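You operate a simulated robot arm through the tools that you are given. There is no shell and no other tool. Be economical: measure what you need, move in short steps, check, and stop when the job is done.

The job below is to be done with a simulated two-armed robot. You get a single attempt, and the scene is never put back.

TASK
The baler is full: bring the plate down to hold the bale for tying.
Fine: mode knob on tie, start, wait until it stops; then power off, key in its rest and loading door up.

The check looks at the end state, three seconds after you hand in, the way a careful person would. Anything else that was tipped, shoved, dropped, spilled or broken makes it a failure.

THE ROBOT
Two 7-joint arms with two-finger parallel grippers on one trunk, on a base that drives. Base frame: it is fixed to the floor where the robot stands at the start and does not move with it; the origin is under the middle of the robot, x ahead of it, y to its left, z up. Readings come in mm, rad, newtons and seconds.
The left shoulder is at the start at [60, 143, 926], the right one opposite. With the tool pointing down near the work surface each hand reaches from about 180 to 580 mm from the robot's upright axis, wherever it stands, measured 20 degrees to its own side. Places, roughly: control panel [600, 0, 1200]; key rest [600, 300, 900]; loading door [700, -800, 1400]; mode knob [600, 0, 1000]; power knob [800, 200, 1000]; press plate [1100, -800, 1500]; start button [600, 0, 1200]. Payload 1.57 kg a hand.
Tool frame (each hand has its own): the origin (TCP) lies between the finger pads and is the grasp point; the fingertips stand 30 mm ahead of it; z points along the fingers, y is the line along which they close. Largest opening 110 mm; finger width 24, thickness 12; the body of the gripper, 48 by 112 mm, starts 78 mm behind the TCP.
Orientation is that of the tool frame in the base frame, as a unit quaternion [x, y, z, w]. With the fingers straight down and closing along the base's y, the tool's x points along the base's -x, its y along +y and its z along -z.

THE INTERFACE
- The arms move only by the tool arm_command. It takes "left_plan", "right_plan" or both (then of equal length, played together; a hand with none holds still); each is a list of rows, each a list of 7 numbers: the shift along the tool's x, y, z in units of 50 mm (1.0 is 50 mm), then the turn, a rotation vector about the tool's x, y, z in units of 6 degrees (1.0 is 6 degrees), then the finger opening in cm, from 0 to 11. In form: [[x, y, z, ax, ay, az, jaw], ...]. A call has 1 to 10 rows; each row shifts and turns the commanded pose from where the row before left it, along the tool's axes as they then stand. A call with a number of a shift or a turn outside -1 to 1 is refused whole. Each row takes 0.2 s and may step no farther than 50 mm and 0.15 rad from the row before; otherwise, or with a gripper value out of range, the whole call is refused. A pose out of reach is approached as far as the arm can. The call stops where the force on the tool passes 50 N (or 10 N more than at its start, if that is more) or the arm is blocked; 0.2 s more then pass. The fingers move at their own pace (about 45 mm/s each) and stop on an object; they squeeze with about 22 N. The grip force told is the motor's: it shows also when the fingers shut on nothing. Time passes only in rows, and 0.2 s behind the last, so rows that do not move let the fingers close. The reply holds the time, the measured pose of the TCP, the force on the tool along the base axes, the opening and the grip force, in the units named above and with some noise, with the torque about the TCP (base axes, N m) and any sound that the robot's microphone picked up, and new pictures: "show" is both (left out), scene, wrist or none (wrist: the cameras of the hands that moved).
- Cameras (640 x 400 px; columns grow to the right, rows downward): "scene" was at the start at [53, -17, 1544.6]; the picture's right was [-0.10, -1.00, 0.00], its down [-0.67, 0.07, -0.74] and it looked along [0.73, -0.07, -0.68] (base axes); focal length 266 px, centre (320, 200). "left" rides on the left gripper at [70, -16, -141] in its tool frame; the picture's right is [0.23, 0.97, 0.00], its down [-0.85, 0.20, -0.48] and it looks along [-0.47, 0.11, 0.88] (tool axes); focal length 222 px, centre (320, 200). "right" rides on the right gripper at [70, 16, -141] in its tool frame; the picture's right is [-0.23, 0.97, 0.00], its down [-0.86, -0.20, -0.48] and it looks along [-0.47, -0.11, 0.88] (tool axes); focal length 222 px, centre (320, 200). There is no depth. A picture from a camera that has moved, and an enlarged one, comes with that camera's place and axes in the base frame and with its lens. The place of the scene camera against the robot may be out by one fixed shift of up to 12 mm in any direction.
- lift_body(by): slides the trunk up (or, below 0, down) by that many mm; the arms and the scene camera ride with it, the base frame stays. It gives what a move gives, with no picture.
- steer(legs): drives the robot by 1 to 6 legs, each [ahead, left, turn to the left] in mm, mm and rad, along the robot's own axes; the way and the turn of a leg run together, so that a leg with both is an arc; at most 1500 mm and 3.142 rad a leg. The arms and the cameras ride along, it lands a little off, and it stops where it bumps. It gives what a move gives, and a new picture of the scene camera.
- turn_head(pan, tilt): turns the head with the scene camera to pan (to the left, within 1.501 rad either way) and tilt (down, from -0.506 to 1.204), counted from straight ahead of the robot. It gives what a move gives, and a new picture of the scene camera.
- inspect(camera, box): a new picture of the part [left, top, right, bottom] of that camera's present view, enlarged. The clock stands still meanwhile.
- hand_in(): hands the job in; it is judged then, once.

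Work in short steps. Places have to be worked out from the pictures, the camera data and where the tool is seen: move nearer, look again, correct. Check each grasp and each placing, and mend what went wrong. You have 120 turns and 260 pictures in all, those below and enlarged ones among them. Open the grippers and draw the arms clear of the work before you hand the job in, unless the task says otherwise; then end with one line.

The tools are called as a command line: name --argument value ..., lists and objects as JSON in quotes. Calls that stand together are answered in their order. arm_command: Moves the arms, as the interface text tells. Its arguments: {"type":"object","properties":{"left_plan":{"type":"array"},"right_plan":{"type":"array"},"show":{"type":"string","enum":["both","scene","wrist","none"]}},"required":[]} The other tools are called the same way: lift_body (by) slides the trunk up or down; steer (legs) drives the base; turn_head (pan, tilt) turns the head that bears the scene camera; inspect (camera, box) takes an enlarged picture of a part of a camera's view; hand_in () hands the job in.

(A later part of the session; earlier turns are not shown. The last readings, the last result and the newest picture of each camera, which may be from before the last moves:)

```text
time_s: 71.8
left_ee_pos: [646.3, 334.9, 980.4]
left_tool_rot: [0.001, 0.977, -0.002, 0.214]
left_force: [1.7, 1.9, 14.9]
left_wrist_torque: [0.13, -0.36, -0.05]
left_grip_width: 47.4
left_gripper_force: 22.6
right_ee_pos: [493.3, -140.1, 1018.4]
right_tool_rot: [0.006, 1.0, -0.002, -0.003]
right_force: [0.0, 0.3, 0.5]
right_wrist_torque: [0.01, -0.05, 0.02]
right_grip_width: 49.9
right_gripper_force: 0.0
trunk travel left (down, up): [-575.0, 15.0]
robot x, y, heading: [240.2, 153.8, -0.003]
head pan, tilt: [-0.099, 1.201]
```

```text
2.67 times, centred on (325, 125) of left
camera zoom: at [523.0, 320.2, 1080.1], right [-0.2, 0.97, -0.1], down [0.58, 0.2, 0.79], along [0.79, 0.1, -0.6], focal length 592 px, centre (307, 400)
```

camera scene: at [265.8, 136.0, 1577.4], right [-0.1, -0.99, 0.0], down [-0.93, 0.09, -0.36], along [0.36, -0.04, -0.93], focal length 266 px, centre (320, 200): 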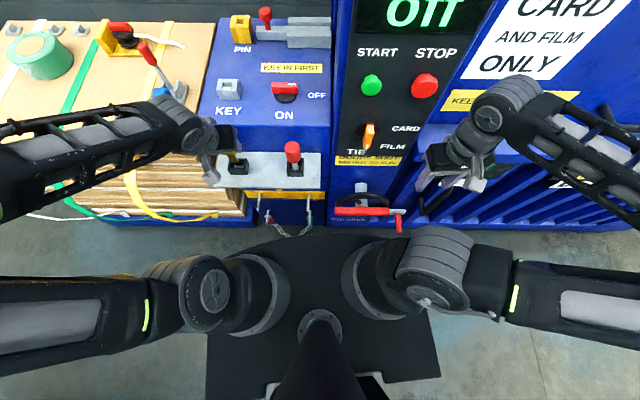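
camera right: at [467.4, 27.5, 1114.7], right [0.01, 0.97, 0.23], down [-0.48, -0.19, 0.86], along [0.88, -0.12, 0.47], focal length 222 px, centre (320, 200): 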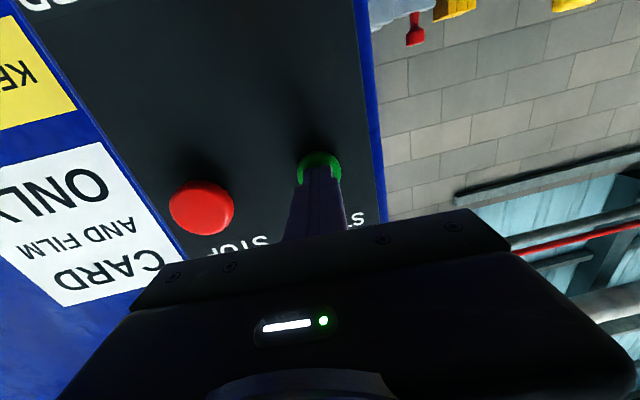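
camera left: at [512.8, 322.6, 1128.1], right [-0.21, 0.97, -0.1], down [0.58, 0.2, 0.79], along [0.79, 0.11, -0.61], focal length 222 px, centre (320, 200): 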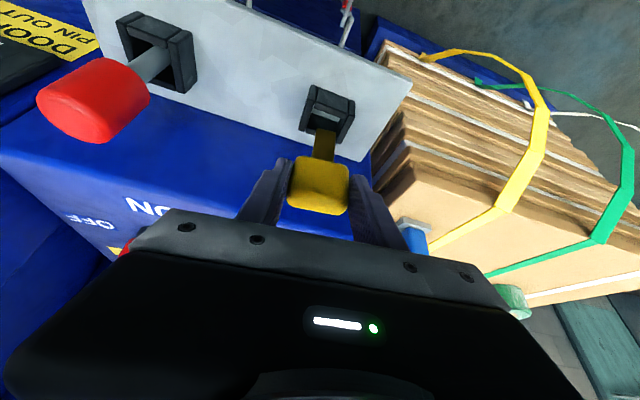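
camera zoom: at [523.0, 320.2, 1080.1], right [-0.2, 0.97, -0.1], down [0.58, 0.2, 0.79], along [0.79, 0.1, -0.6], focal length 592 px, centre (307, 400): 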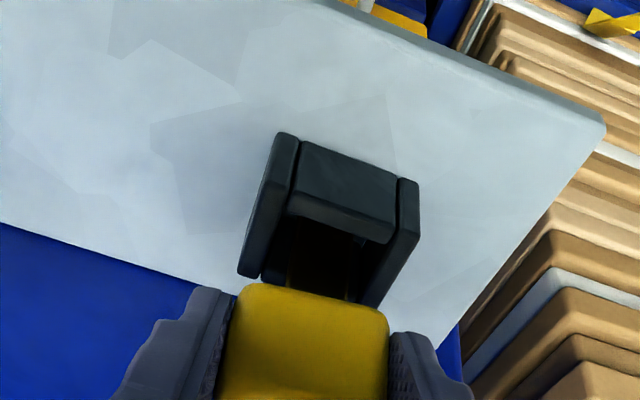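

A 15 N upward force: the key may be bottomed or caught. I look from the scene camera.

inspect --camera "scene" --box '[200, 120, 280, 190]'

inspect --camera "left" --box '[280, 90, 370, 220]'

```text
5.71 times, centred on (240, 155) of scene
camera zoom: at [264.7, 135.8, 1562.5], right [-0.1, -0.99, 0.0], down [-0.93, 0.1, -0.36], along [0.36, -0.04, -0.93], focal length 1522 px, centre (777, 457)
```

zoom: 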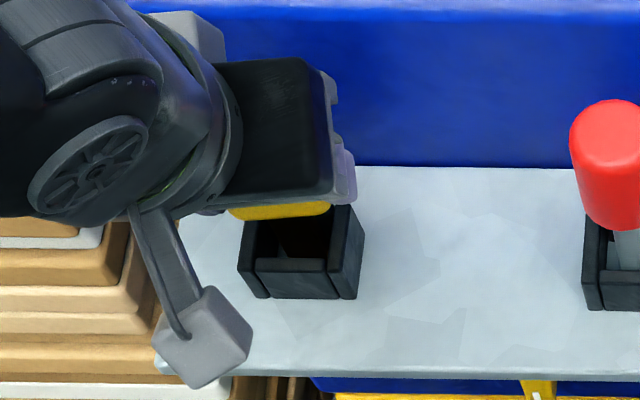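

```text
3.08 times, centred on (325, 155) of left
camera zoom: at [523.0, 320.2, 1080.1], right [-0.2, 0.97, -0.1], down [0.58, 0.2, 0.79], along [0.79, 0.1, -0.6], focal length 684 px, centre (305, 338)
```

zoom: 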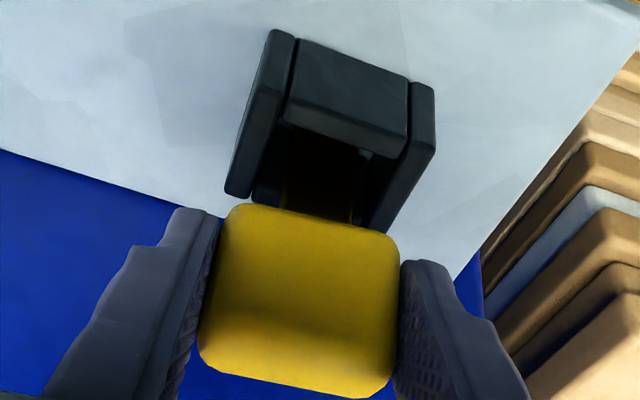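

The tip height (~896) matches the shelf surface, so the key seems to have bottomed. I open the fingers gently and look.

arm_command --left_plan '[[0, 0, 0, 0, 0, 0, 5.5], [0, 0, 0, 0, 0, 0, 7], [0, 0, 0, 0, 0, 0, 7]]' --show "wrist"

inspect --camera "left" --box '[250, 70, 400, 220]'

```text
time_s: 72.6
left_ee_pos: [643.9, 335.1, 978.7]
left_tool_rot: [0.001, 0.978, -0.002, 0.21]
left_force: [1.5, -0.6, 0.3]
left_wrist_torque: [-0.01, -0.01, 0.02]
left_grip_width: 70.0
left_gripper_force: 0.1
right_ee_pos: [493.8, -140.2, 1018.2]
right_tool_rot: [0.006, 1.0, -0.002, -0.004]
right_force: [0.0, -0.3, -0.4]
right_wrist_torque: [0.0, -0.01, -0.01]
right_grip_width: 50.1
right_gripper_force: 0.0
trunk travel left (down, up): [-575.0, 15.0]
robot x, y, heading: [238.2, 150.7, -0.002]
head pan, tilt: [-0.099, 1.201]
camera left: at [522.0, 320.5, 1078.9], right [-0.2, 0.97, -0.1], down [0.58, 0.2, 0.79], along [0.79, 0.11, -0.61], focal length 222 px, centre (320, 200)
```

left: 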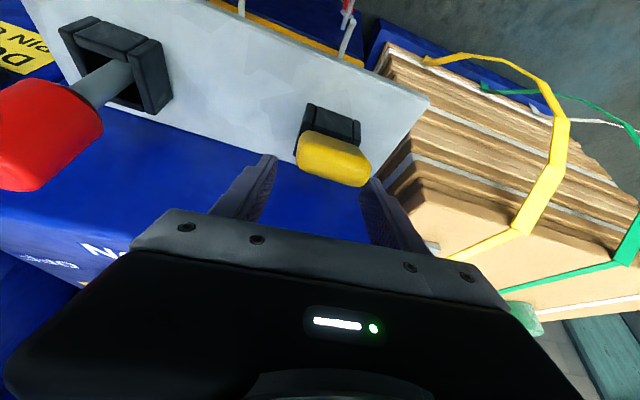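

```text
2.67 times, centred on (325, 145) of left
camera zoom: at [522.0, 320.5, 1078.9], right [-0.2, 0.97, -0.1], down [0.58, 0.2, 0.79], along [0.79, 0.11, -0.61], focal length 592 px, centre (307, 347)
```

zoom: 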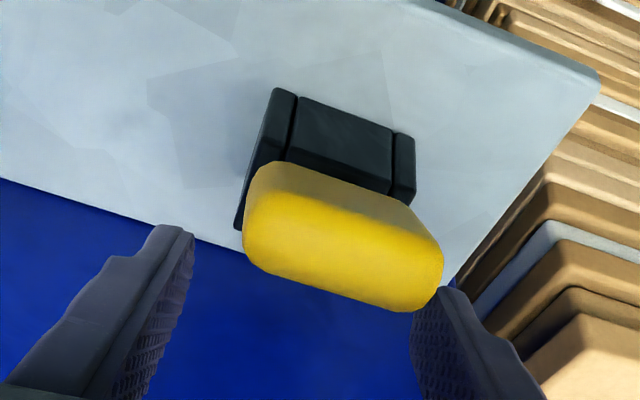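

The key dropped and seated in the socket. I open wider and withdraw along the tool axis.

arm_command --left_plan '[[0, 0.06, 0, 0, 0, 0, 10], [0, 0, 0, 0, 0, 0, 10], [0, 0, -0.6, 0, 0, 0, 10], [0, 0, -0.9, 0, 0, 0, 10], [0, 0, -0.9, 0, 0, 0, 10], [0, 0, -0.9, 0, 0, 0, 10]]'

inspect --camera "scene" --box '[190, 110, 310, 200]'

```text
time_s: 74.0
left_ee_pos: [575.5, 337.9, 1131.3]
left_tool_rot: [0.002, 0.978, -0.002, 0.21]
left_force: [0.7, 0.2, 0.2]
left_wrist_torque: [-0.02, -0.04, 0.0]
left_grip_width: 100.2
left_gripper_force: 0.1
right_ee_pos: [493.0, -140.4, 1018.0]
right_tool_rot: [0.006, 1.0, -0.002, -0.004]
right_force: [0.1, 0.1, -0.5]
right_wrist_torque: [-0.01, 0.0, -0.02]
right_grip_width: 50.2
right_gripper_force: 0.1
trunk travel left (down, up): [-575.0, 15.0]
robot x, y, heading: [239.2, 148.4, -0.007]
head pan, tilt: [-0.099, 1.201]
camera scene: at [264.2, 135.9, 1562.4], right [-0.1, -0.99, 0.0], down [-0.93, 0.09, -0.36], along [0.36, -0.04, -0.93], focal length 266 px, centre (320, 200)
camera left: at [452.8, 323.3, 1231.3], right [-0.2, 0.97, -0.1], down [0.58, 0.2, 0.79], along [0.79, 0.1, -0.61], focal length 222 px, centre (320, 200)
```

scene: 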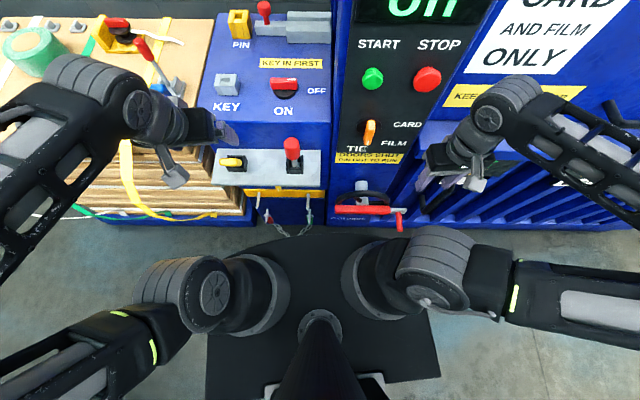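
left: 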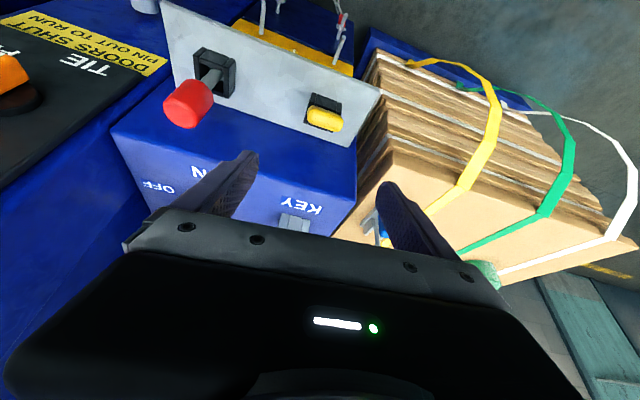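

```text
4.44 times, centred on (250, 155) of scene
camera zoom: at [264.2, 135.9, 1562.4], right [-0.1, -0.99, 0.0], down [-0.93, 0.09, -0.36], along [0.36, -0.04, -0.93], focal length 1184 px, centre (631, 400)
```

zoom: 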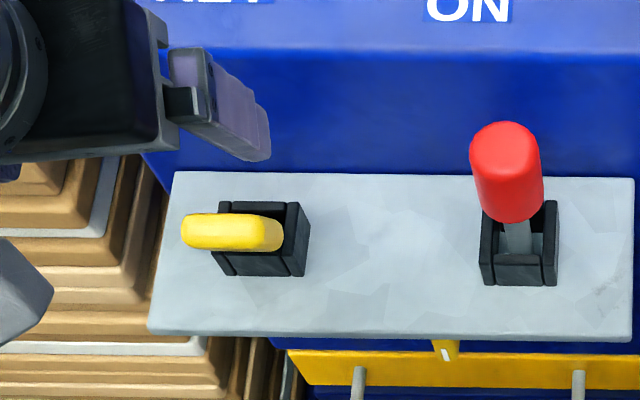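

I check how the key sits from the wrist camera.

inspect --camera "left" --box '[280, 80, 370, 150]'

inspect --camera "scene" --box '[215, 145, 255, 180]'

turn_head --pan -0.8 --tilt 0.5

```text
5.71 times, centred on (325, 115) of left
camera zoom: at [452.8, 323.3, 1231.3], right [-0.2, 0.97, -0.1], down [0.58, 0.2, 0.79], along [0.79, 0.1, -0.61], focal length 1269 px, centre (291, 686)
```

zoom: 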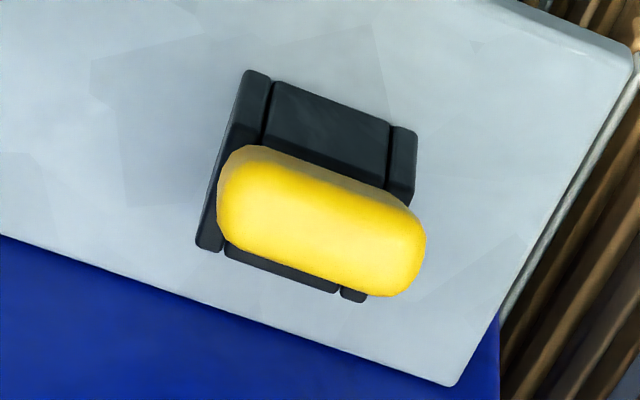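

```text
11.43 times, centred on (235, 162) of scene
camera zoom: at [264.2, 135.9, 1562.4], right [-0.1, -0.99, 0.0], down [-0.93, 0.09, -0.36], along [0.36, -0.04, -0.93], focal length 3044 px, centre (1291, 629)
```

zoom: 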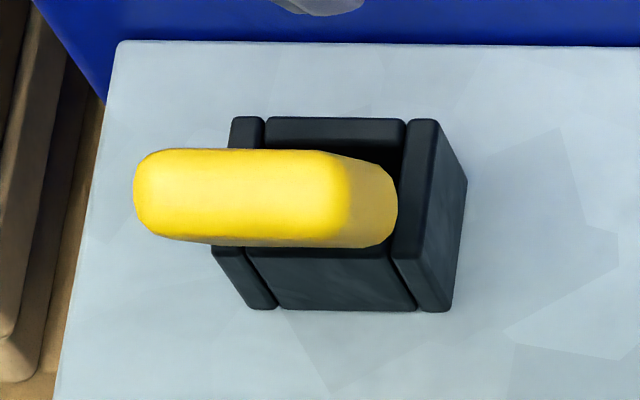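

```text
time_s: 75.0
left_ee_pos: [575.5, 339.3, 1129.7]
left_tool_rot: [0.0, 0.978, -0.001, 0.211]
left_force: [-0.3, 0.3, -0.3]
left_wrist_torque: [0.0, 0.01, -0.01]
left_grip_width: 100.0
left_gripper_force: 0.0
right_ee_pos: [494.9, -140.2, 1019.2]
right_tool_rot: [0.006, 1.0, -0.002, -0.004]
right_force: [0.0, 0.1, -0.3]
right_wrist_torque: [0.0, -0.02, -0.01]
right_grip_width: 50.0
right_gripper_force: 0.0
trunk travel left (down, up): [-575.0, 15.0]
robot x, y, heading: [239.4, 150.0, -0.002]
head pan, tilt: [-0.799, 0.499]
camera scene: at [272.9, 76.3, 1616.0], right [-0.72, -0.7, 0.0], down [-0.33, 0.34, -0.88], along [0.61, -0.63, -0.48], focal length 266 px, centre (320, 200)
```

scene: 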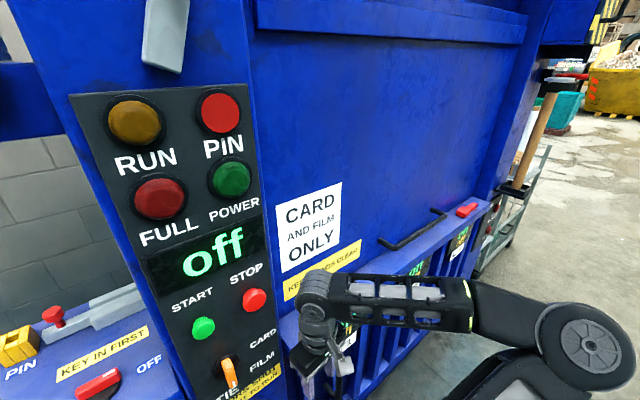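

Power and display are off, key is seated in the rest. Next the loading door: its black handle ≈ [604, −774, 1022]. I enlarge the handle and red piece.

inspect --camera "scene" --box '[360, 170, 520, 280]'

inspect --camera "scene" --box '[80, 60, 260, 240]'

```text
3.64 times, centred on (440, 225) of scene
camera zoom: at [272.9, 76.3, 1616.0], right [-0.72, -0.7, 0.0], down [-0.33, 0.34, -0.88], along [0.61, -0.63, -0.48], focal length 968 px, centre (-116, 109)
```

zoom: 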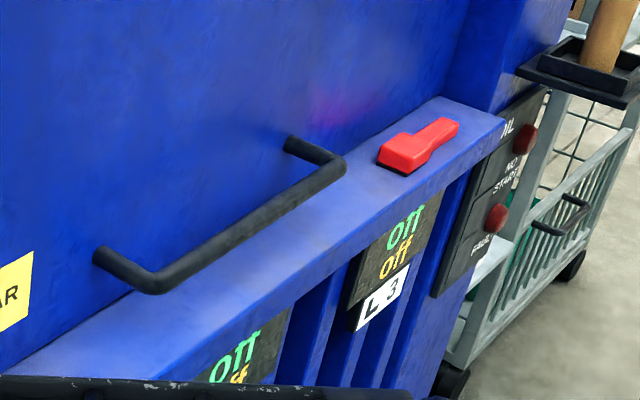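

```text
2.22 times, centred on (170, 150) of scene
camera zoom: at [272.9, 76.3, 1616.0], right [-0.72, -0.7, 0.0], down [-0.33, 0.34, -0.88], along [0.61, -0.63, -0.48], focal length 592 px, centre (653, 311)
```

zoom: 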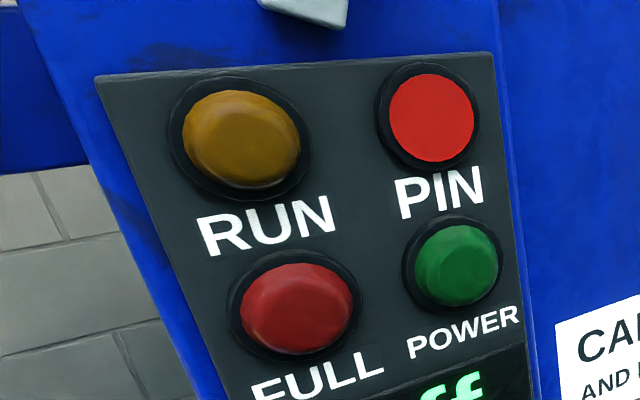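

The front of the machine turns out to be yawed about −7° against my frame. I back off 250 mm, turn −0.122 rad and drive 770 mm to the right to face the door handle.

steer --legs '[[-250, 0, 0], [0, 0, -0.122], [0, -770, 0]]'

turn_head --pan 0.0 --tilt 0.6

```text
time_s: 81.2
left_ee_pos: [245.2, -468.0, 1130.2]
left_tool_rot: [0.057, 0.976, -0.013, 0.21]
left_force: [-1.1, 0.9, 1.0]
left_wrist_torque: [0.03, 0.0, -0.02]
left_grip_width: 100.2
left_gripper_force: 0.0
right_ee_pos: [109.0, -934.7, 1018.4]
right_tool_rot: [0.065, 0.998, -0.002, -0.003]
right_force: [0.6, -1.3, -0.4]
right_wrist_torque: [0.02, -0.04, -0.01]
right_grip_width: 50.0
right_gripper_force: 0.1
trunk travel left (down, up): [-575.0, 15.0]
robot x, y, heading: [-110.5, -614.9, -0.119]
head pan, tilt: [-0.799, 0.499]
camera scene: at [-84.4, -694.3, 1616.0], right [-0.79, -0.61, 0.0], down [-0.29, 0.38, -0.88], along [0.53, -0.7, -0.48], focal length 266 px, centre (320, 200)
```

scene: 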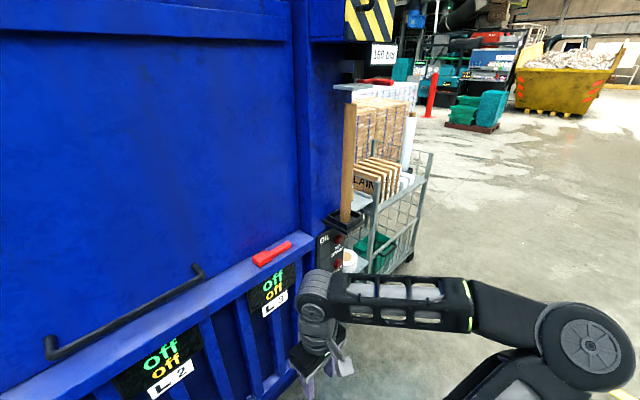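

```text
time_s: 82.4
left_ee_pos: [245.8, -468.3, 1130.7]
left_tool_rot: [0.058, 0.976, -0.014, 0.21]
left_force: [0.3, 0.3, -0.5]
left_wrist_torque: [0.0, -0.04, 0.04]
left_grip_width: 100.2
left_gripper_force: 0.0
right_ee_pos: [108.1, -935.1, 1018.8]
right_tool_rot: [0.065, 0.998, -0.001, -0.003]
right_force: [0.3, -0.7, 0.3]
right_wrist_torque: [0.01, 0.0, -0.03]
right_grip_width: 50.1
right_gripper_force: 0.1
trunk travel left (down, up): [-575.0, 15.0]
robot x, y, heading: [-107.9, -617.0, -0.118]
head pan, tilt: [0.0, 0.6]
camera scene: at [-51.9, -631.9, 1607.0], right [-0.12, -0.99, 0.0], down [-0.56, 0.07, -0.83], along [0.82, -0.1, -0.56], focal length 266 px, centre (320, 200)
```

scene: 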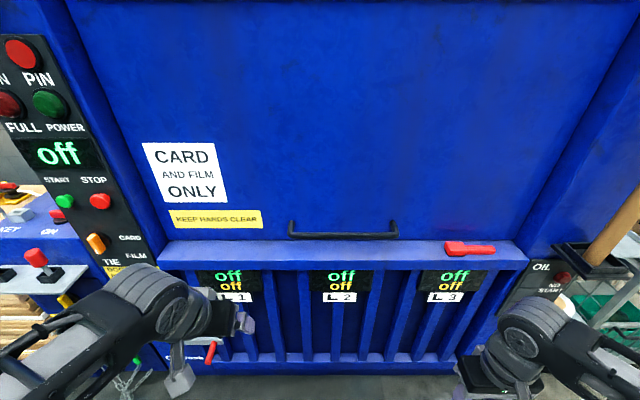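

Now I face the door squarely: handle centre is 690 ahead, 83 right, height ≈ 1033. I lower the trunk 350 mm (so it can later lift the door) and bring the right hand up, pitching to horizontal.

lift_body --by -350

arm_command --right_plan '[[-0.4, 0, -0.6, 0, -1, 0, 5], [-0.46, 0, -0.55, 0, -1, 0, 5], [-0.52, 0, -0.5, 0, -1, 0, 5], [-0.57, 0, -0.45, 0, -1, 0, 5], [-0.61, 0, -0.39, 0, -1, 0, 5], [-0.65, 0, -0.32, 0, -1, 0, 5], [-0.68, 0, -0.25, 0, -1, 0, 5], [-0.7, 0, -0.18, 0, -1, 0, 5], [-0.71, 0, -0.1, 0, -1, 0, 5], [-0.72, 0, -0.03, 0, -1, 0, 5]]' --show "scene"

```text
time_s: 85.8
left_ee_pos: [245.3, -468.5, 780.2]
left_tool_rot: [0.058, 0.976, -0.014, 0.21]
left_force: [0.0, -0.9, -1.4]
left_wrist_torque: [-0.03, 0.0, 0.04]
left_grip_width: 100.2
left_gripper_force: 0.1
right_ee_pos: [108.4, -933.4, 669.4]
right_tool_rot: [0.064, 0.998, -0.002, -0.004]
right_force: [-0.2, -0.2, -0.3]
right_wrist_torque: [-0.03, -0.01, 0.01]
right_grip_width: 50.0
right_gripper_force: 0.1
trunk travel left (down, up): [-225.0, 365.0]
robot x, y, heading: [-110.0, -615.7, -0.119]
head pan, tilt: [0.0, 0.6]
```

```text
time_s: 88.0
left_ee_pos: [245.6, -466.8, 780.5]
left_tool_rot: [0.057, 0.976, -0.013, 0.21]
left_force: [-0.7, -0.3, 0.7]
left_wrist_torque: [0.0, 0.0, 0.03]
left_grip_width: 100.0
left_gripper_force: 0.0
right_ee_pos: [321.7, -963.2, 961.1]
right_tool_rot: [0.054, 0.866, -0.034, 0.497]
right_force: [-0.7, 0.0, -0.2]
right_wrist_torque: [-0.04, -0.04, 0.01]
right_grip_width: 50.1
right_gripper_force: 0.1
right hand out of reach, approached as far as the arm can: row 4, 5
trunk travel left (down, up): [-225.0, 365.0]
robot x, y, heading: [-109.0, -612.1, -0.119]
head pan, tilt: [0.0, 0.6]
camera scene: at [-51.8, -631.8, 1257.0], right [-0.12, -0.99, 0.0], down [-0.56, 0.07, -0.83], along [0.82, -0.1, -0.56], focal length 266 px, centre (320, 200)
```

scene: 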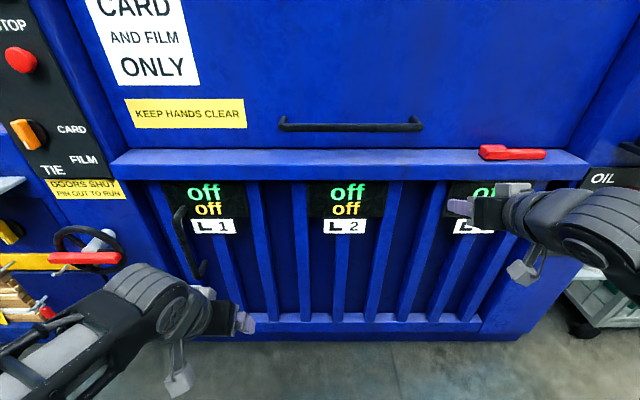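

Handle now: 682 ahead, 80 right, z ≈ 1046, with a good gap over the sill. I finish the pitch to horizontal, align y/z, and begin rolling so that the fingers close vertically.

arm_command --right_plan '[[-0.29, 0.87, -0.17, 0, -1, 0, 5], [-0.31, 0.87, -0.14, 0, -1, 0, 5], [-0.32, 0.87, -0.1, 0, -1, 0, 5], [-0.33, 0.87, -0.07, 0, -1, 0, 5], [-0.34, 0.87, -0.04, 0, -1, 0, 5], [0, 0, 0, 0, 0, -1, 5], [0, 0, 0, 0, 0, -1, 5], [0, 0, 0, 0, 0, -1, 5], [0, 0, 0, 0, 0, -1, 5], [0, 0, 0, 0, 0, -1, 5]]' --show "none"

arm_command --right_plan '[[0, 0, 0, 0, 0, -1, 5], [0, 0, 0, 0, 0, -1, 5], [0, 0, 0, 0, 0, -1, 5], [0, 0, 0, 0, 0, -1, 5], [0, 0, 0, 0, 0, -1, 5], [0, 0, 0, 0, 0, -1, 5], [0, 0, 0, 0, 0, -1, 5], [0, 0, 0, 0, 0, -1, 5], [0, 0, 0, 0, 0, -1, 5], [0, 0, 0, 0, 0, -1, 5]]'

```text
time_s: 90.2
left_ee_pos: [244.5, -467.8, 781.3]
left_tool_rot: [0.057, 0.976, -0.014, 0.21]
left_force: [0.6, 0.2, -0.1]
left_wrist_torque: [0.01, -0.03, 0.02]
left_grip_width: 100.0
left_gripper_force: 0.0
right_ee_pos: [350.9, -746.6, 1043.4]
right_tool_rot: [-0.141, 0.695, -0.228, 0.667]
right_force: [0.1, -0.3, -0.1]
right_wrist_torque: [0.02, 0.01, -0.01]
right_grip_width: 50.1
right_gripper_force: 0.1
trunk travel left (down, up): [-225.0, 365.0]
robot x, y, heading: [-110.4, -620.1, -0.119]
head pan, tilt: [0.0, 0.6]
```

```text
time_s: 92.4
left_ee_pos: [246.4, -466.7, 780.5]
left_tool_rot: [0.058, 0.976, -0.014, 0.21]
left_force: [0.0, -0.7, -0.3]
left_wrist_torque: [0.0, -0.03, -0.06]
left_grip_width: 100.0
left_gripper_force: 0.1
right_ee_pos: [349.4, -746.0, 1041.6]
right_tool_rot: [-0.47, 0.532, -0.53, 0.463]
right_force: [1.2, -0.6, 0.8]
right_wrist_torque: [-0.02, -0.02, 0.0]
right_grip_width: 50.1
right_gripper_force: 0.0
trunk travel left (down, up): [-225.0, 365.0]
robot x, y, heading: [-111.7, -610.3, -0.119]
head pan, tilt: [0.0, 0.6]
camera scene: at [-51.8, -631.8, 1257.0], right [-0.12, -0.99, 0.0], down [-0.56, 0.07, -0.83], along [0.82, -0.1, -0.56], focal length 266 px, centre (320, 200)
camera right: at [199.2, -796.9, 1027.0], right [0.02, 0.22, -0.97], down [-0.36, 0.91, 0.2], along [0.93, 0.35, 0.1], focal length 222 px, centre (320, 200)
```

scene: 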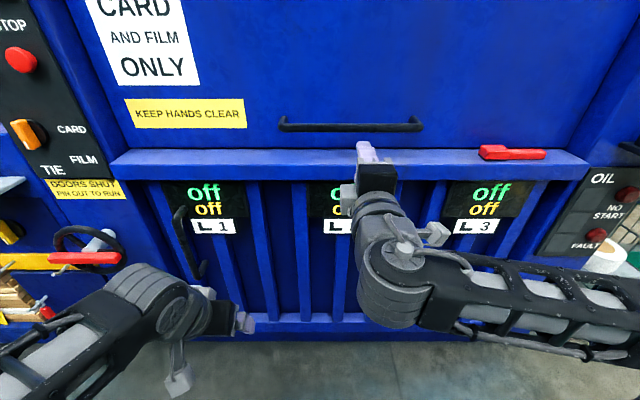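
right: 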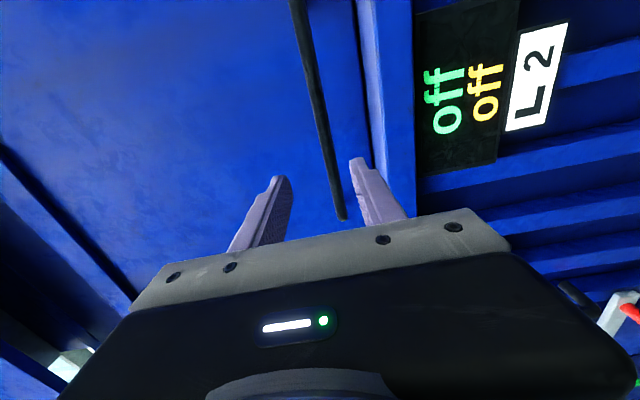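

The hand is horizontal with fingers closing vertically; wrist view puts the bar at z ≈ 1034. I lower the hand 8 mm and drive 165 mm ahead.

arm_command --right_plan '[[0, 0.16, 0, 0, 0, 0, 6]]' --show "none"

steer --legs '[[165, 0, 0]]'

inspect --camera "right" --box '[160, 0, 480, 240]'

```text
time_s: 92.8
left_ee_pos: [246.9, -467.8, 781.0]
left_tool_rot: [0.056, 0.976, -0.014, 0.21]
left_force: [-0.7, -0.7, 0.6]
left_wrist_torque: [-0.01, 0.01, -0.02]
left_grip_width: 100.1
left_gripper_force: 0.0
right_ee_pos: [349.0, -746.9, 1033.9]
right_tool_rot: [-0.47, 0.532, -0.531, 0.463]
right_force: [0.2, 0.2, -0.5]
right_wrist_torque: [0.0, -0.03, -0.02]
right_grip_width: 59.8
right_gripper_force: 0.2
trunk travel left (down, up): [-225.0, 365.0]
robot x, y, heading: [-107.6, -618.0, -0.116]
head pan, tilt: [0.0, 0.6]
```

```text
time_s: 94.2
left_ee_pos: [413.1, -488.6, 780.8]
left_tool_rot: [0.059, 0.976, -0.014, 0.21]
left_force: [-0.4, -0.2, -1.1]
left_wrist_torque: [-0.02, -0.02, 0.0]
left_grip_width: 100.1
left_gripper_force: 0.1
right_ee_pos: [515.4, -768.7, 1035.9]
right_tool_rot: [-0.469, 0.532, -0.531, 0.464]
right_force: [-0.4, -0.5, 0.4]
right_wrist_torque: [0.02, 0.0, 0.01]
right_grip_width: 59.9
right_gripper_force: 0.2
trunk travel left (down, up): [-225.0, 365.0]
robot x, y, heading: [55.7, -636.3, -0.119]
head pan, tilt: [0.0, 0.6]
camera scene: at [114.7, -652.0, 1257.0], right [-0.12, -0.99, 0.0], down [-0.56, 0.07, -0.83], along [0.82, -0.1, -0.56], focal length 266 px, centre (320, 200)
```

scene: 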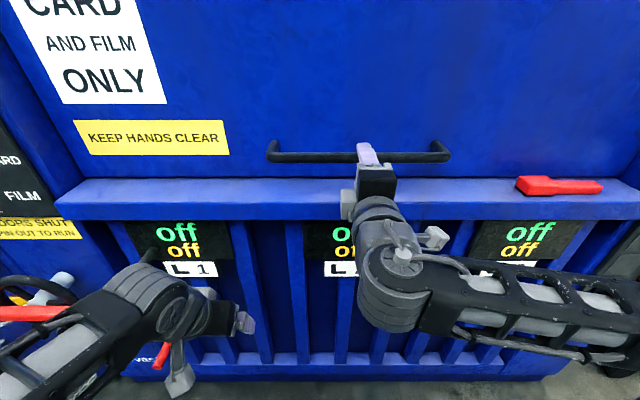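

```text
1.67 times, centred on (320, 120) of right
camera zoom: at [365.5, -818.3, 1019.0], right [0.02, 0.22, -0.97], down [-0.36, 0.91, 0.2], along [0.93, 0.35, 0.1], focal length 370 px, centre (320, 333)
```

zoom: 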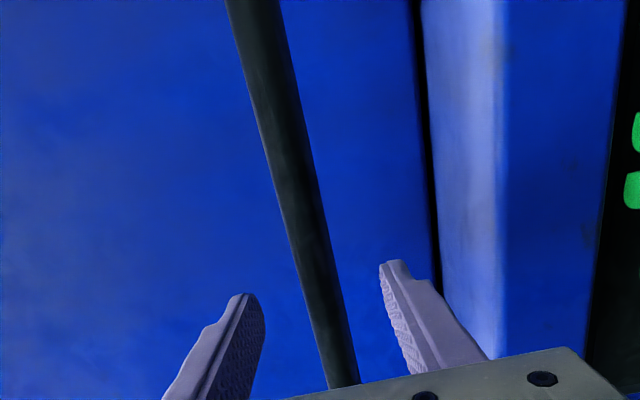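

The bar is centred between the fingers. I advance 40 mm and close.

arm_command --right_plan '[[0, 0, 0.4, 0, 0, 0, 6], [0, 0, 0.4, 0, 0, 0, 6], [0, 0, 0, 0, 0, 0, 0], [0, 0, 0, 0, 0, 0, 0], [0, 0, 0, 0, 0, 0, 0], [0, 0, 0, 0, 0, 0, 0]]'

```text
time_s: 95.6
left_ee_pos: [412.9, -489.3, 779.9]
left_tool_rot: [0.059, 0.976, -0.015, 0.209]
left_force: [0.5, 0.2, 0.6]
left_wrist_torque: [0.0, 0.01, -0.02]
left_grip_width: 99.9
left_gripper_force: 0.1
right_ee_pos: [556.4, -773.2, 1033.9]
right_tool_rot: [-0.469, 0.532, -0.531, 0.464]
right_force: [3.6, 0.0, 4.0]
right_wrist_torque: [0.26, -0.11, 0.08]
right_grip_width: 22.0
right_gripper_force: 29.4
trunk travel left (down, up): [-225.0, 365.0]
robot x, y, heading: [54.9, -634.8, -0.126]
head pan, tilt: [0.0, 0.6]
camera scene: at [114.9, -651.9, 1257.0], right [-0.12, -0.99, 0.0], down [-0.56, 0.07, -0.82], along [0.82, -0.1, -0.57], focal length 266 px, centre (320, 200)
camera right: at [406.0, -823.5, 1019.1], right [0.02, 0.22, -0.97], down [-0.36, 0.91, 0.2], along [0.93, 0.35, 0.1], focal length 222 px, centre (320, 200)
```

scene: 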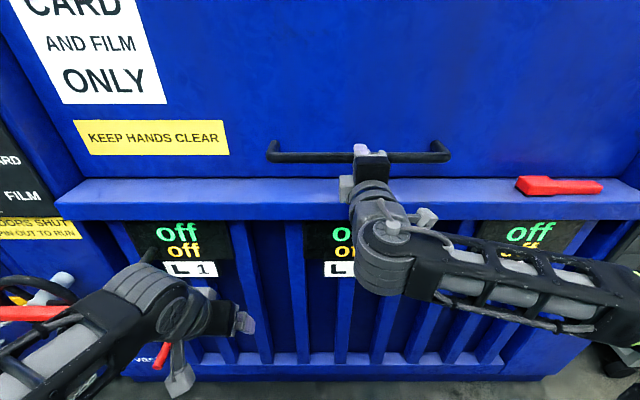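
right: 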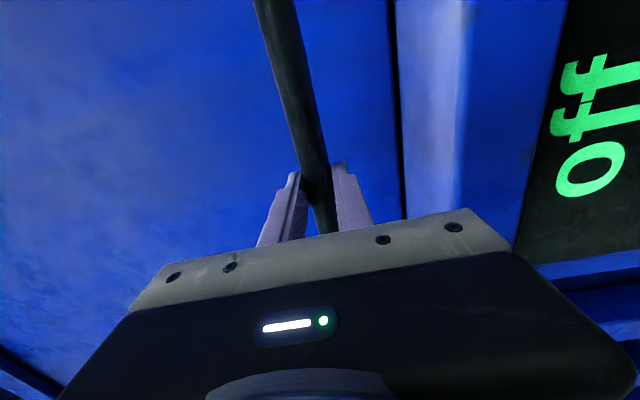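

The handle is gripped (22 mm). I lift with the trunk, first 30 mm to feel the load.

lift_body --by 30

inspect --camera "scene" --box '[0, 0, 640, 400]'

```text
time_s: 96.4
left_ee_pos: [414.2, -487.0, 810.7]
left_tool_rot: [0.058, 0.976, -0.014, 0.21]
left_force: [-0.4, 1.4, 0.3]
left_wrist_torque: [-0.03, 0.07, -0.02]
left_grip_width: 100.1
left_gripper_force: 0.1
right_ee_pos: [556.6, -774.4, 1064.3]
right_tool_rot: [-0.468, 0.532, -0.531, 0.464]
right_force: [-2.1, 0.0, -7.0]
right_wrist_torque: [0.24, 0.27, 0.23]
right_grip_width: 21.8
right_gripper_force: 34.7
trunk travel left (down, up): [-255.0, 335.0]
robot x, y, heading: [55.5, -632.9, -0.114]
head pan, tilt: [0.0, 0.6]
```

```text
1.00 times, centred on (320, 200) of scene (not enlarged: the box is as wide or as high as the picture)
camera zoom: at [115.0, -652.0, 1287.1], right [-0.12, -0.99, 0.0], down [-0.56, 0.07, -0.82], along [0.82, -0.1, -0.57], focal length 266 px, centre (320, 200)
```

zoom: 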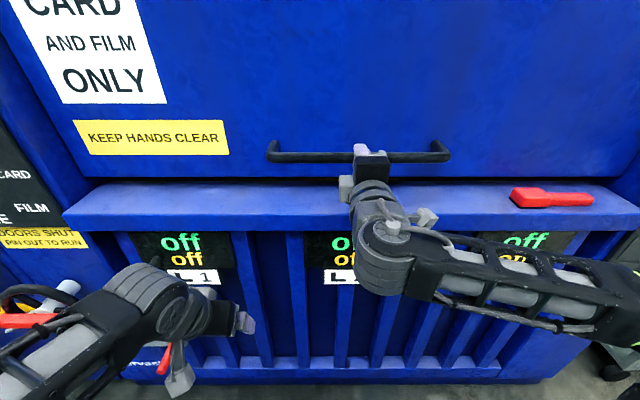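

The door rises easily (7 N) with the hand. I go on raising by the trunk.

lift_body --by 170

lift_body --by 165

turn_head --pan 0.0 --tilt 0.1

```text
time_s: 98.3
left_ee_pos: [412.5, -488.4, 981.2]
left_tool_rot: [0.059, 0.976, -0.014, 0.21]
left_force: [-0.4, 0.7, 0.7]
left_wrist_torque: [0.01, 0.01, -0.03]
left_grip_width: 100.0
left_gripper_force: 0.0
right_ee_pos: [555.5, -773.5, 1235.7]
right_tool_rot: [-0.468, 0.532, -0.531, 0.464]
right_force: [-1.8, 1.6, -7.7]
right_wrist_torque: [0.31, 0.25, 0.14]
right_grip_width: 21.8
right_gripper_force: 34.8
trunk travel left (down, up): [-425.0, 165.0]
robot x, y, heading: [55.1, -634.2, -0.117]
head pan, tilt: [0.0, 0.6]
```

```text
time_s: 100.2
left_ee_pos: [412.8, -488.1, 1146.3]
left_tool_rot: [0.058, 0.976, -0.013, 0.21]
left_force: [-0.7, 0.3, -0.5]
left_wrist_torque: [0.0, 0.0, -0.01]
left_grip_width: 99.8
left_gripper_force: 0.0
right_ee_pos: [556.4, -771.9, 1402.0]
right_tool_rot: [-0.468, 0.532, -0.532, 0.464]
right_force: [-2.1, 1.1, -7.9]
right_wrist_torque: [0.27, 0.24, 0.1]
right_grip_width: 21.8
right_gripper_force: 35.1
trunk travel left (down, up): [-590.0, 0.0]
robot x, y, heading: [55.6, -637.2, -0.119]
head pan, tilt: [0.0, 0.6]
```

```text
time_s: 101.1
left_ee_pos: [412.9, -489.3, 1145.3]
left_tool_rot: [0.058, 0.976, -0.014, 0.211]
left_force: [0.2, -0.4, 0.3]
left_wrist_torque: [0.01, 0.01, -0.01]
left_grip_width: 99.9
left_gripper_force: 0.0
right_ee_pos: [556.2, -773.4, 1400.1]
right_tool_rot: [-0.468, 0.532, -0.531, 0.464]
right_force: [2.1, 0.0, 3.1]
right_wrist_torque: [0.26, -0.08, 0.11]
right_grip_width: 21.9
right_gripper_force: 35.1
trunk travel left (down, up): [-590.0, 0.0]
robot x, y, heading: [54.2, -638.3, -0.122]
head pan, tilt: [0.0, 0.099]
camera scene: at [118.8, -652.4, 1668.2], right [-0.12, -0.99, 0.0], down [-0.1, 0.01, -0.99], along [0.99, -0.12, -0.1], focal length 266 px, centre (320, 200)
```

scene: 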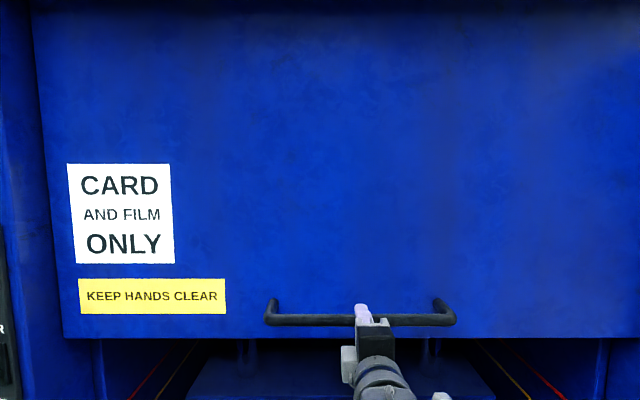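

The door is up 367 mm and holds by friction. I continue to raise by the arm until it stops.

arm_command --right_plan '[[0, -0.6, 0, 0, 0, 0, 0], [0, -0.6, 0, 0, 0, 0, 0], [0, -0.6, 0, 0, 0, 0, 0], [0, -0.6, 0, 0, 0, 0, 0], [0, -0.6, 0, 0, 0, 0, 0]]' --show "scene"

```text
time_s: 102.1
left_ee_pos: [413.3, -489.0, 1146.0]
left_tool_rot: [0.059, 0.976, -0.014, 0.209]
left_force: [-0.6, 0.4, 0.4]
left_wrist_torque: [-0.02, -0.04, 0.05]
left_grip_width: 100.0
left_gripper_force: 0.1
right_ee_pos: [556.1, -773.0, 1496.0]
right_tool_rot: [-0.475, 0.54, -0.524, 0.456]
right_force: [-1.6, -0.3, -7.2]
right_wrist_torque: [0.62, -0.02, 0.19]
right_grip_width: 22.0
right_gripper_force: 35.3
trunk travel left (down, up): [-590.0, 0.0]
robot x, y, heading: [57.7, -638.2, -0.121]
head pan, tilt: [0.0, 0.099]
stopped in row 4 (right hand): the force on the tool passed its limit at 68 N (the readings are from after the stop); the commanded pose is now the measured one
camera scene: at [118.6, -652.7, 1668.5], right [-0.12, -0.99, 0.0], down [-0.1, 0.01, -0.99], along [0.99, -0.12, -0.1], focal length 266 px, centre (320, 200)
```

scene: 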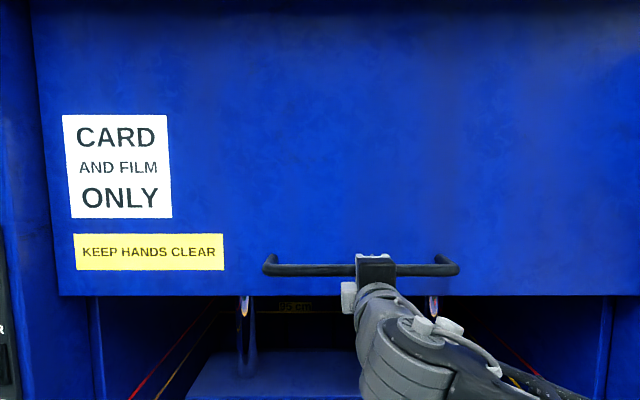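

It hit the end stop at 1496 (460 mm travel). I open the fingers slightly, with the lower one still under the bar, to see whether the door stays.

arm_command --right_plan '[[0, 0, 0, 0, 0, 0, 4.5], [0, 0, 0, 0, 0, 0, 4.5], [0, 0, 0, 0, 0, 0, 4.5], [0, 0, 0, 0, 0, 0, 4.5], [0, 0, 0, 0, 0, 0, 4.5]]'

```text
time_s: 103.3
left_ee_pos: [412.6, -488.7, 1146.0]
left_tool_rot: [0.058, 0.976, -0.014, 0.21]
left_force: [0.2, 0.1, -0.6]
left_wrist_torque: [0.01, -0.04, -0.01]
left_grip_width: 99.8
left_gripper_force: 0.0
right_ee_pos: [556.7, -773.5, 1496.9]
right_tool_rot: [-0.475, 0.539, -0.525, 0.456]
right_force: [0.2, 0.7, -0.3]
right_wrist_torque: [-0.03, 0.01, 0.03]
right_grip_width: 45.3
right_gripper_force: 0.0
trunk travel left (down, up): [-590.0, 0.0]
robot x, y, heading: [59.1, -636.3, -0.123]
head pan, tilt: [0.0, 0.099]
camera scene: at [118.3, -652.4, 1668.1], right [-0.12, -0.99, 0.0], down [-0.1, 0.01, -1.0], along [0.99, -0.12, -0.1], focal length 266 px, centre (320, 200)
camera right: at [405.6, -822.8, 1484.1], right [0.0, 0.22, -0.97], down [-0.36, 0.91, 0.21], along [0.93, 0.35, 0.08], focal length 222 px, centre (320, 200)
```

scene: 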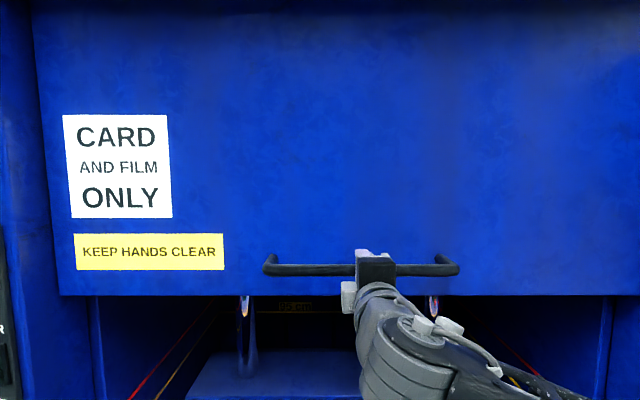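
right: 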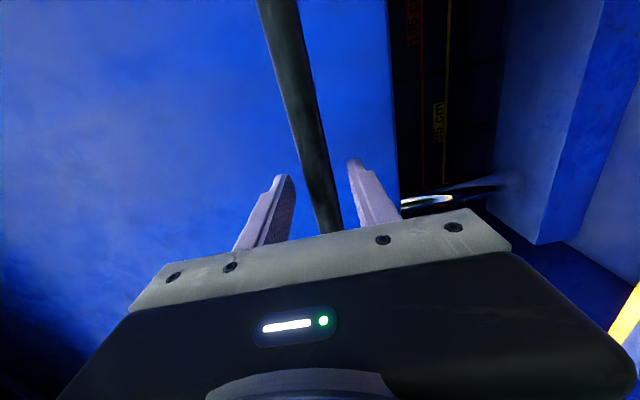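

The door stays up by itself. I open a bit more and draw the hand straight back, then drive back and view everything.

arm_command --right_plan '[[0, 0, 0, 0, 0, 0, 6.5], [0, 0, 0, 0, 0, 0, 6.5], [0, 0, -0.5, 0, 0, 0, 6.5], [0, 0, -0.5, 0, 0, 0, 6.5]]' --show "none"

steer --legs '[[-400, 0, 0]]'

```text
time_s: 104.3
left_ee_pos: [411.3, -489.6, 1146.4]
left_tool_rot: [0.058, 0.976, -0.015, 0.21]
left_force: [0.4, -0.2, 0.5]
left_wrist_torque: [0.04, -0.02, 0.0]
left_grip_width: 100.1
left_gripper_force: 0.0
right_ee_pos: [506.0, -765.8, 1499.4]
right_tool_rot: [-0.475, 0.538, -0.525, 0.457]
right_force: [0.3, 0.3, 0.4]
right_wrist_torque: [0.03, 0.02, -0.03]
right_grip_width: 65.2
right_gripper_force: 0.2
trunk travel left (down, up): [-590.0, 0.0]
robot x, y, heading: [59.8, -636.8, -0.121]
head pan, tilt: [0.0, 0.099]
```

```text
time_s: 106.7
left_ee_pos: [27.7, -441.2, 1145.4]
left_tool_rot: [0.059, 0.975, -0.015, 0.212]
left_force: [-0.3, 0.4, 0.3]
left_wrist_torque: [-0.04, -0.01, 0.04]
left_grip_width: 100.0
left_gripper_force: 0.1
right_ee_pos: [119.6, -718.7, 1497.8]
right_tool_rot: [-0.474, 0.539, -0.526, 0.457]
right_force: [0.5, 1.2, 0.7]
right_wrist_torque: [0.0, 0.01, 0.04]
right_grip_width: 64.9
right_gripper_force: 0.0
trunk travel left (down, up): [-590.0, 0.0]
robot x, y, heading: [-327.3, -590.9, -0.121]
head pan, tilt: [0.0, 0.099]
camera scene: at [-268.5, -605.2, 1668.2], right [-0.12, -0.99, 0.0], down [-0.1, 0.01, -1.0], along [0.99, -0.12, -0.1], focal length 266 px, centre (320, 200)
```

scene: 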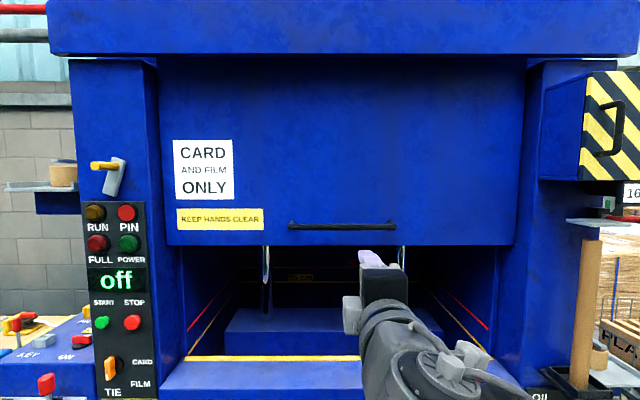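

Door is up and the plate is seen down inside. A last check of the key, knobs, and sill.

inspect --camera "scene" --box '[160, 220, 500, 400]'

turn_head --pan 0.15 --tilt 0.6

inspect --camera "scene" --box '[20, 60, 260, 240]'

```text
1.88 times, centred on (330, 310) of scene
camera zoom: at [-268.5, -605.2, 1668.2], right [-0.12, -0.99, 0.0], down [-0.1, 0.01, -1.0], along [0.99, -0.12, -0.1], focal length 501 px, centre (301, -7)
```

zoom: 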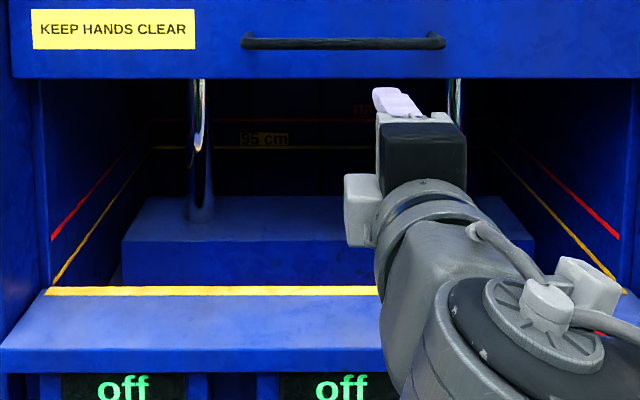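

```text
time_s: 107.6
left_ee_pos: [27.3, -441.8, 1146.4]
left_tool_rot: [0.059, 0.976, -0.014, 0.21]
left_force: [0.4, -0.4, -0.3]
left_wrist_torque: [-0.02, 0.0, 0.0]
left_grip_width: 100.2
left_gripper_force: 0.1
right_ee_pos: [121.7, -718.2, 1499.4]
right_tool_rot: [-0.475, 0.539, -0.525, 0.457]
right_force: [0.4, 0.8, -0.2]
right_wrist_torque: [-0.01, -0.01, 0.0]
right_grip_width: 65.3
right_gripper_force: 0.0
trunk travel left (down, up): [-590.0, 0.0]
robot x, y, heading: [-327.7, -589.5, -0.118]
head pan, tilt: [0.15, 0.6]
camera scene: at [-270.4, -591.6, 1622.1], right [0.03, -1.0, 0.0], down [-0.56, -0.02, -0.83], along [0.83, 0.02, -0.56], focal length 266 px, centre (320, 200)
```

scene: 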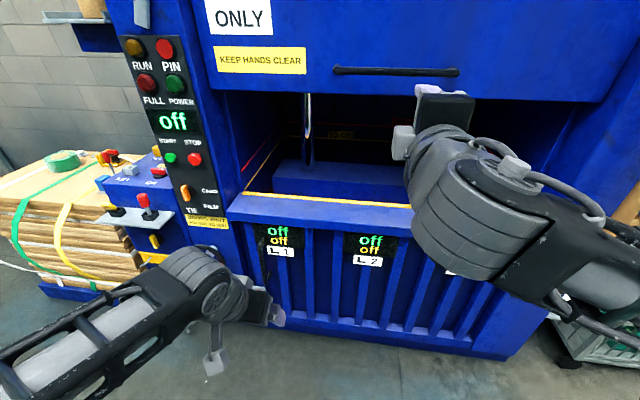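

```text
2.22 times, centred on (140, 150) of scene
camera zoom: at [-270.4, -591.6, 1622.1], right [0.03, -1.0, 0.0], down [-0.56, -0.02, -0.83], along [0.83, 0.02, -0.56], focal length 592 px, centre (720, 311)
```

zoom: 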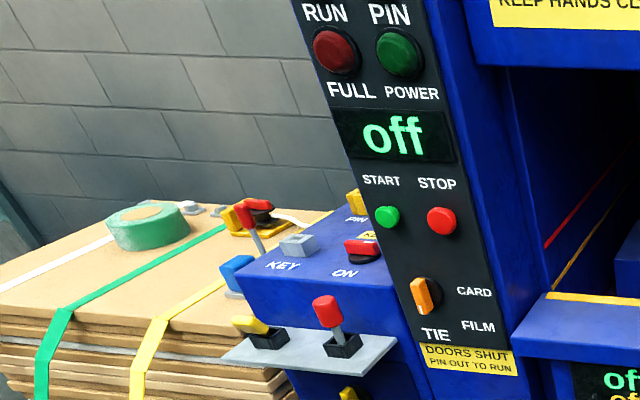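

The key seems to lean in its socket; I look closer.

inspect --camera "scene" --box '[95, 190, 175, 240]'

turn_head --pan -0.2 --tilt 0.5

```text
8.00 times, centred on (135, 215) of scene
camera zoom: at [-270.4, -591.6, 1622.1], right [0.03, -1.0, 0.0], down [-0.56, -0.02, -0.83], along [0.83, 0.02, -0.56], focal length 2131 px, centre (1800, 80)
```

zoom: 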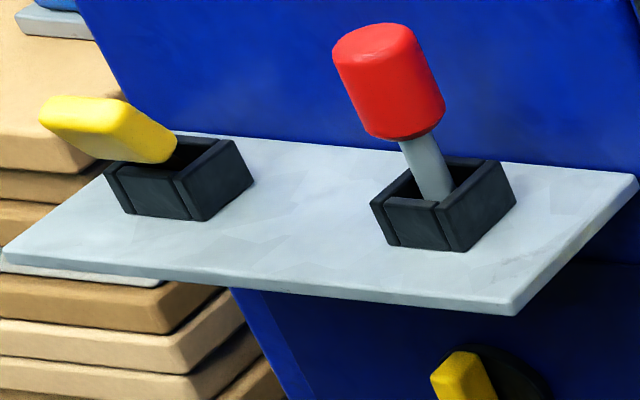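

```text
time_s: 108.5
left_ee_pos: [27.4, -442.0, 1146.3]
left_tool_rot: [0.06, 0.976, -0.014, 0.21]
left_force: [-1.1, -0.5, -0.1]
left_wrist_torque: [0.0, 0.0, 0.0]
left_grip_width: 100.0
left_gripper_force: 0.1
right_ee_pos: [121.4, -719.2, 1498.9]
right_tool_rot: [-0.475, 0.539, -0.526, 0.456]
right_force: [-0.3, 0.1, 0.0]
right_wrist_torque: [-0.01, -0.02, 0.02]
right_grip_width: 64.9
right_gripper_force: 0.1
trunk travel left (down, up): [-590.0, 0.0]
robot x, y, heading: [-329.1, -589.9, -0.125]
head pan, tilt: [-0.201, 0.499]
camera scene: at [-272.4, -622.9, 1631.1], right [-0.32, -0.95, 0.0], down [-0.45, 0.15, -0.88], along [0.83, -0.28, -0.48], focal length 266 px, centre (320, 200)
```

scene: 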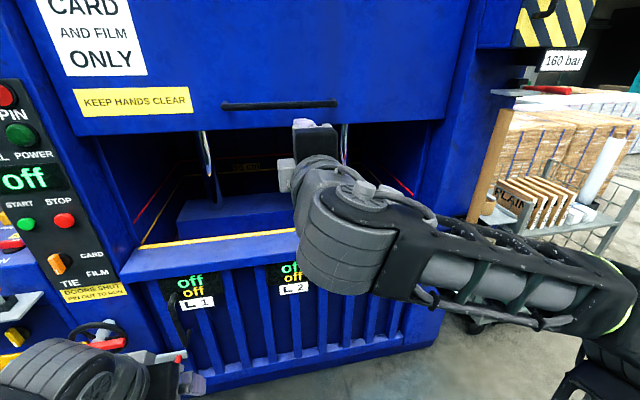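

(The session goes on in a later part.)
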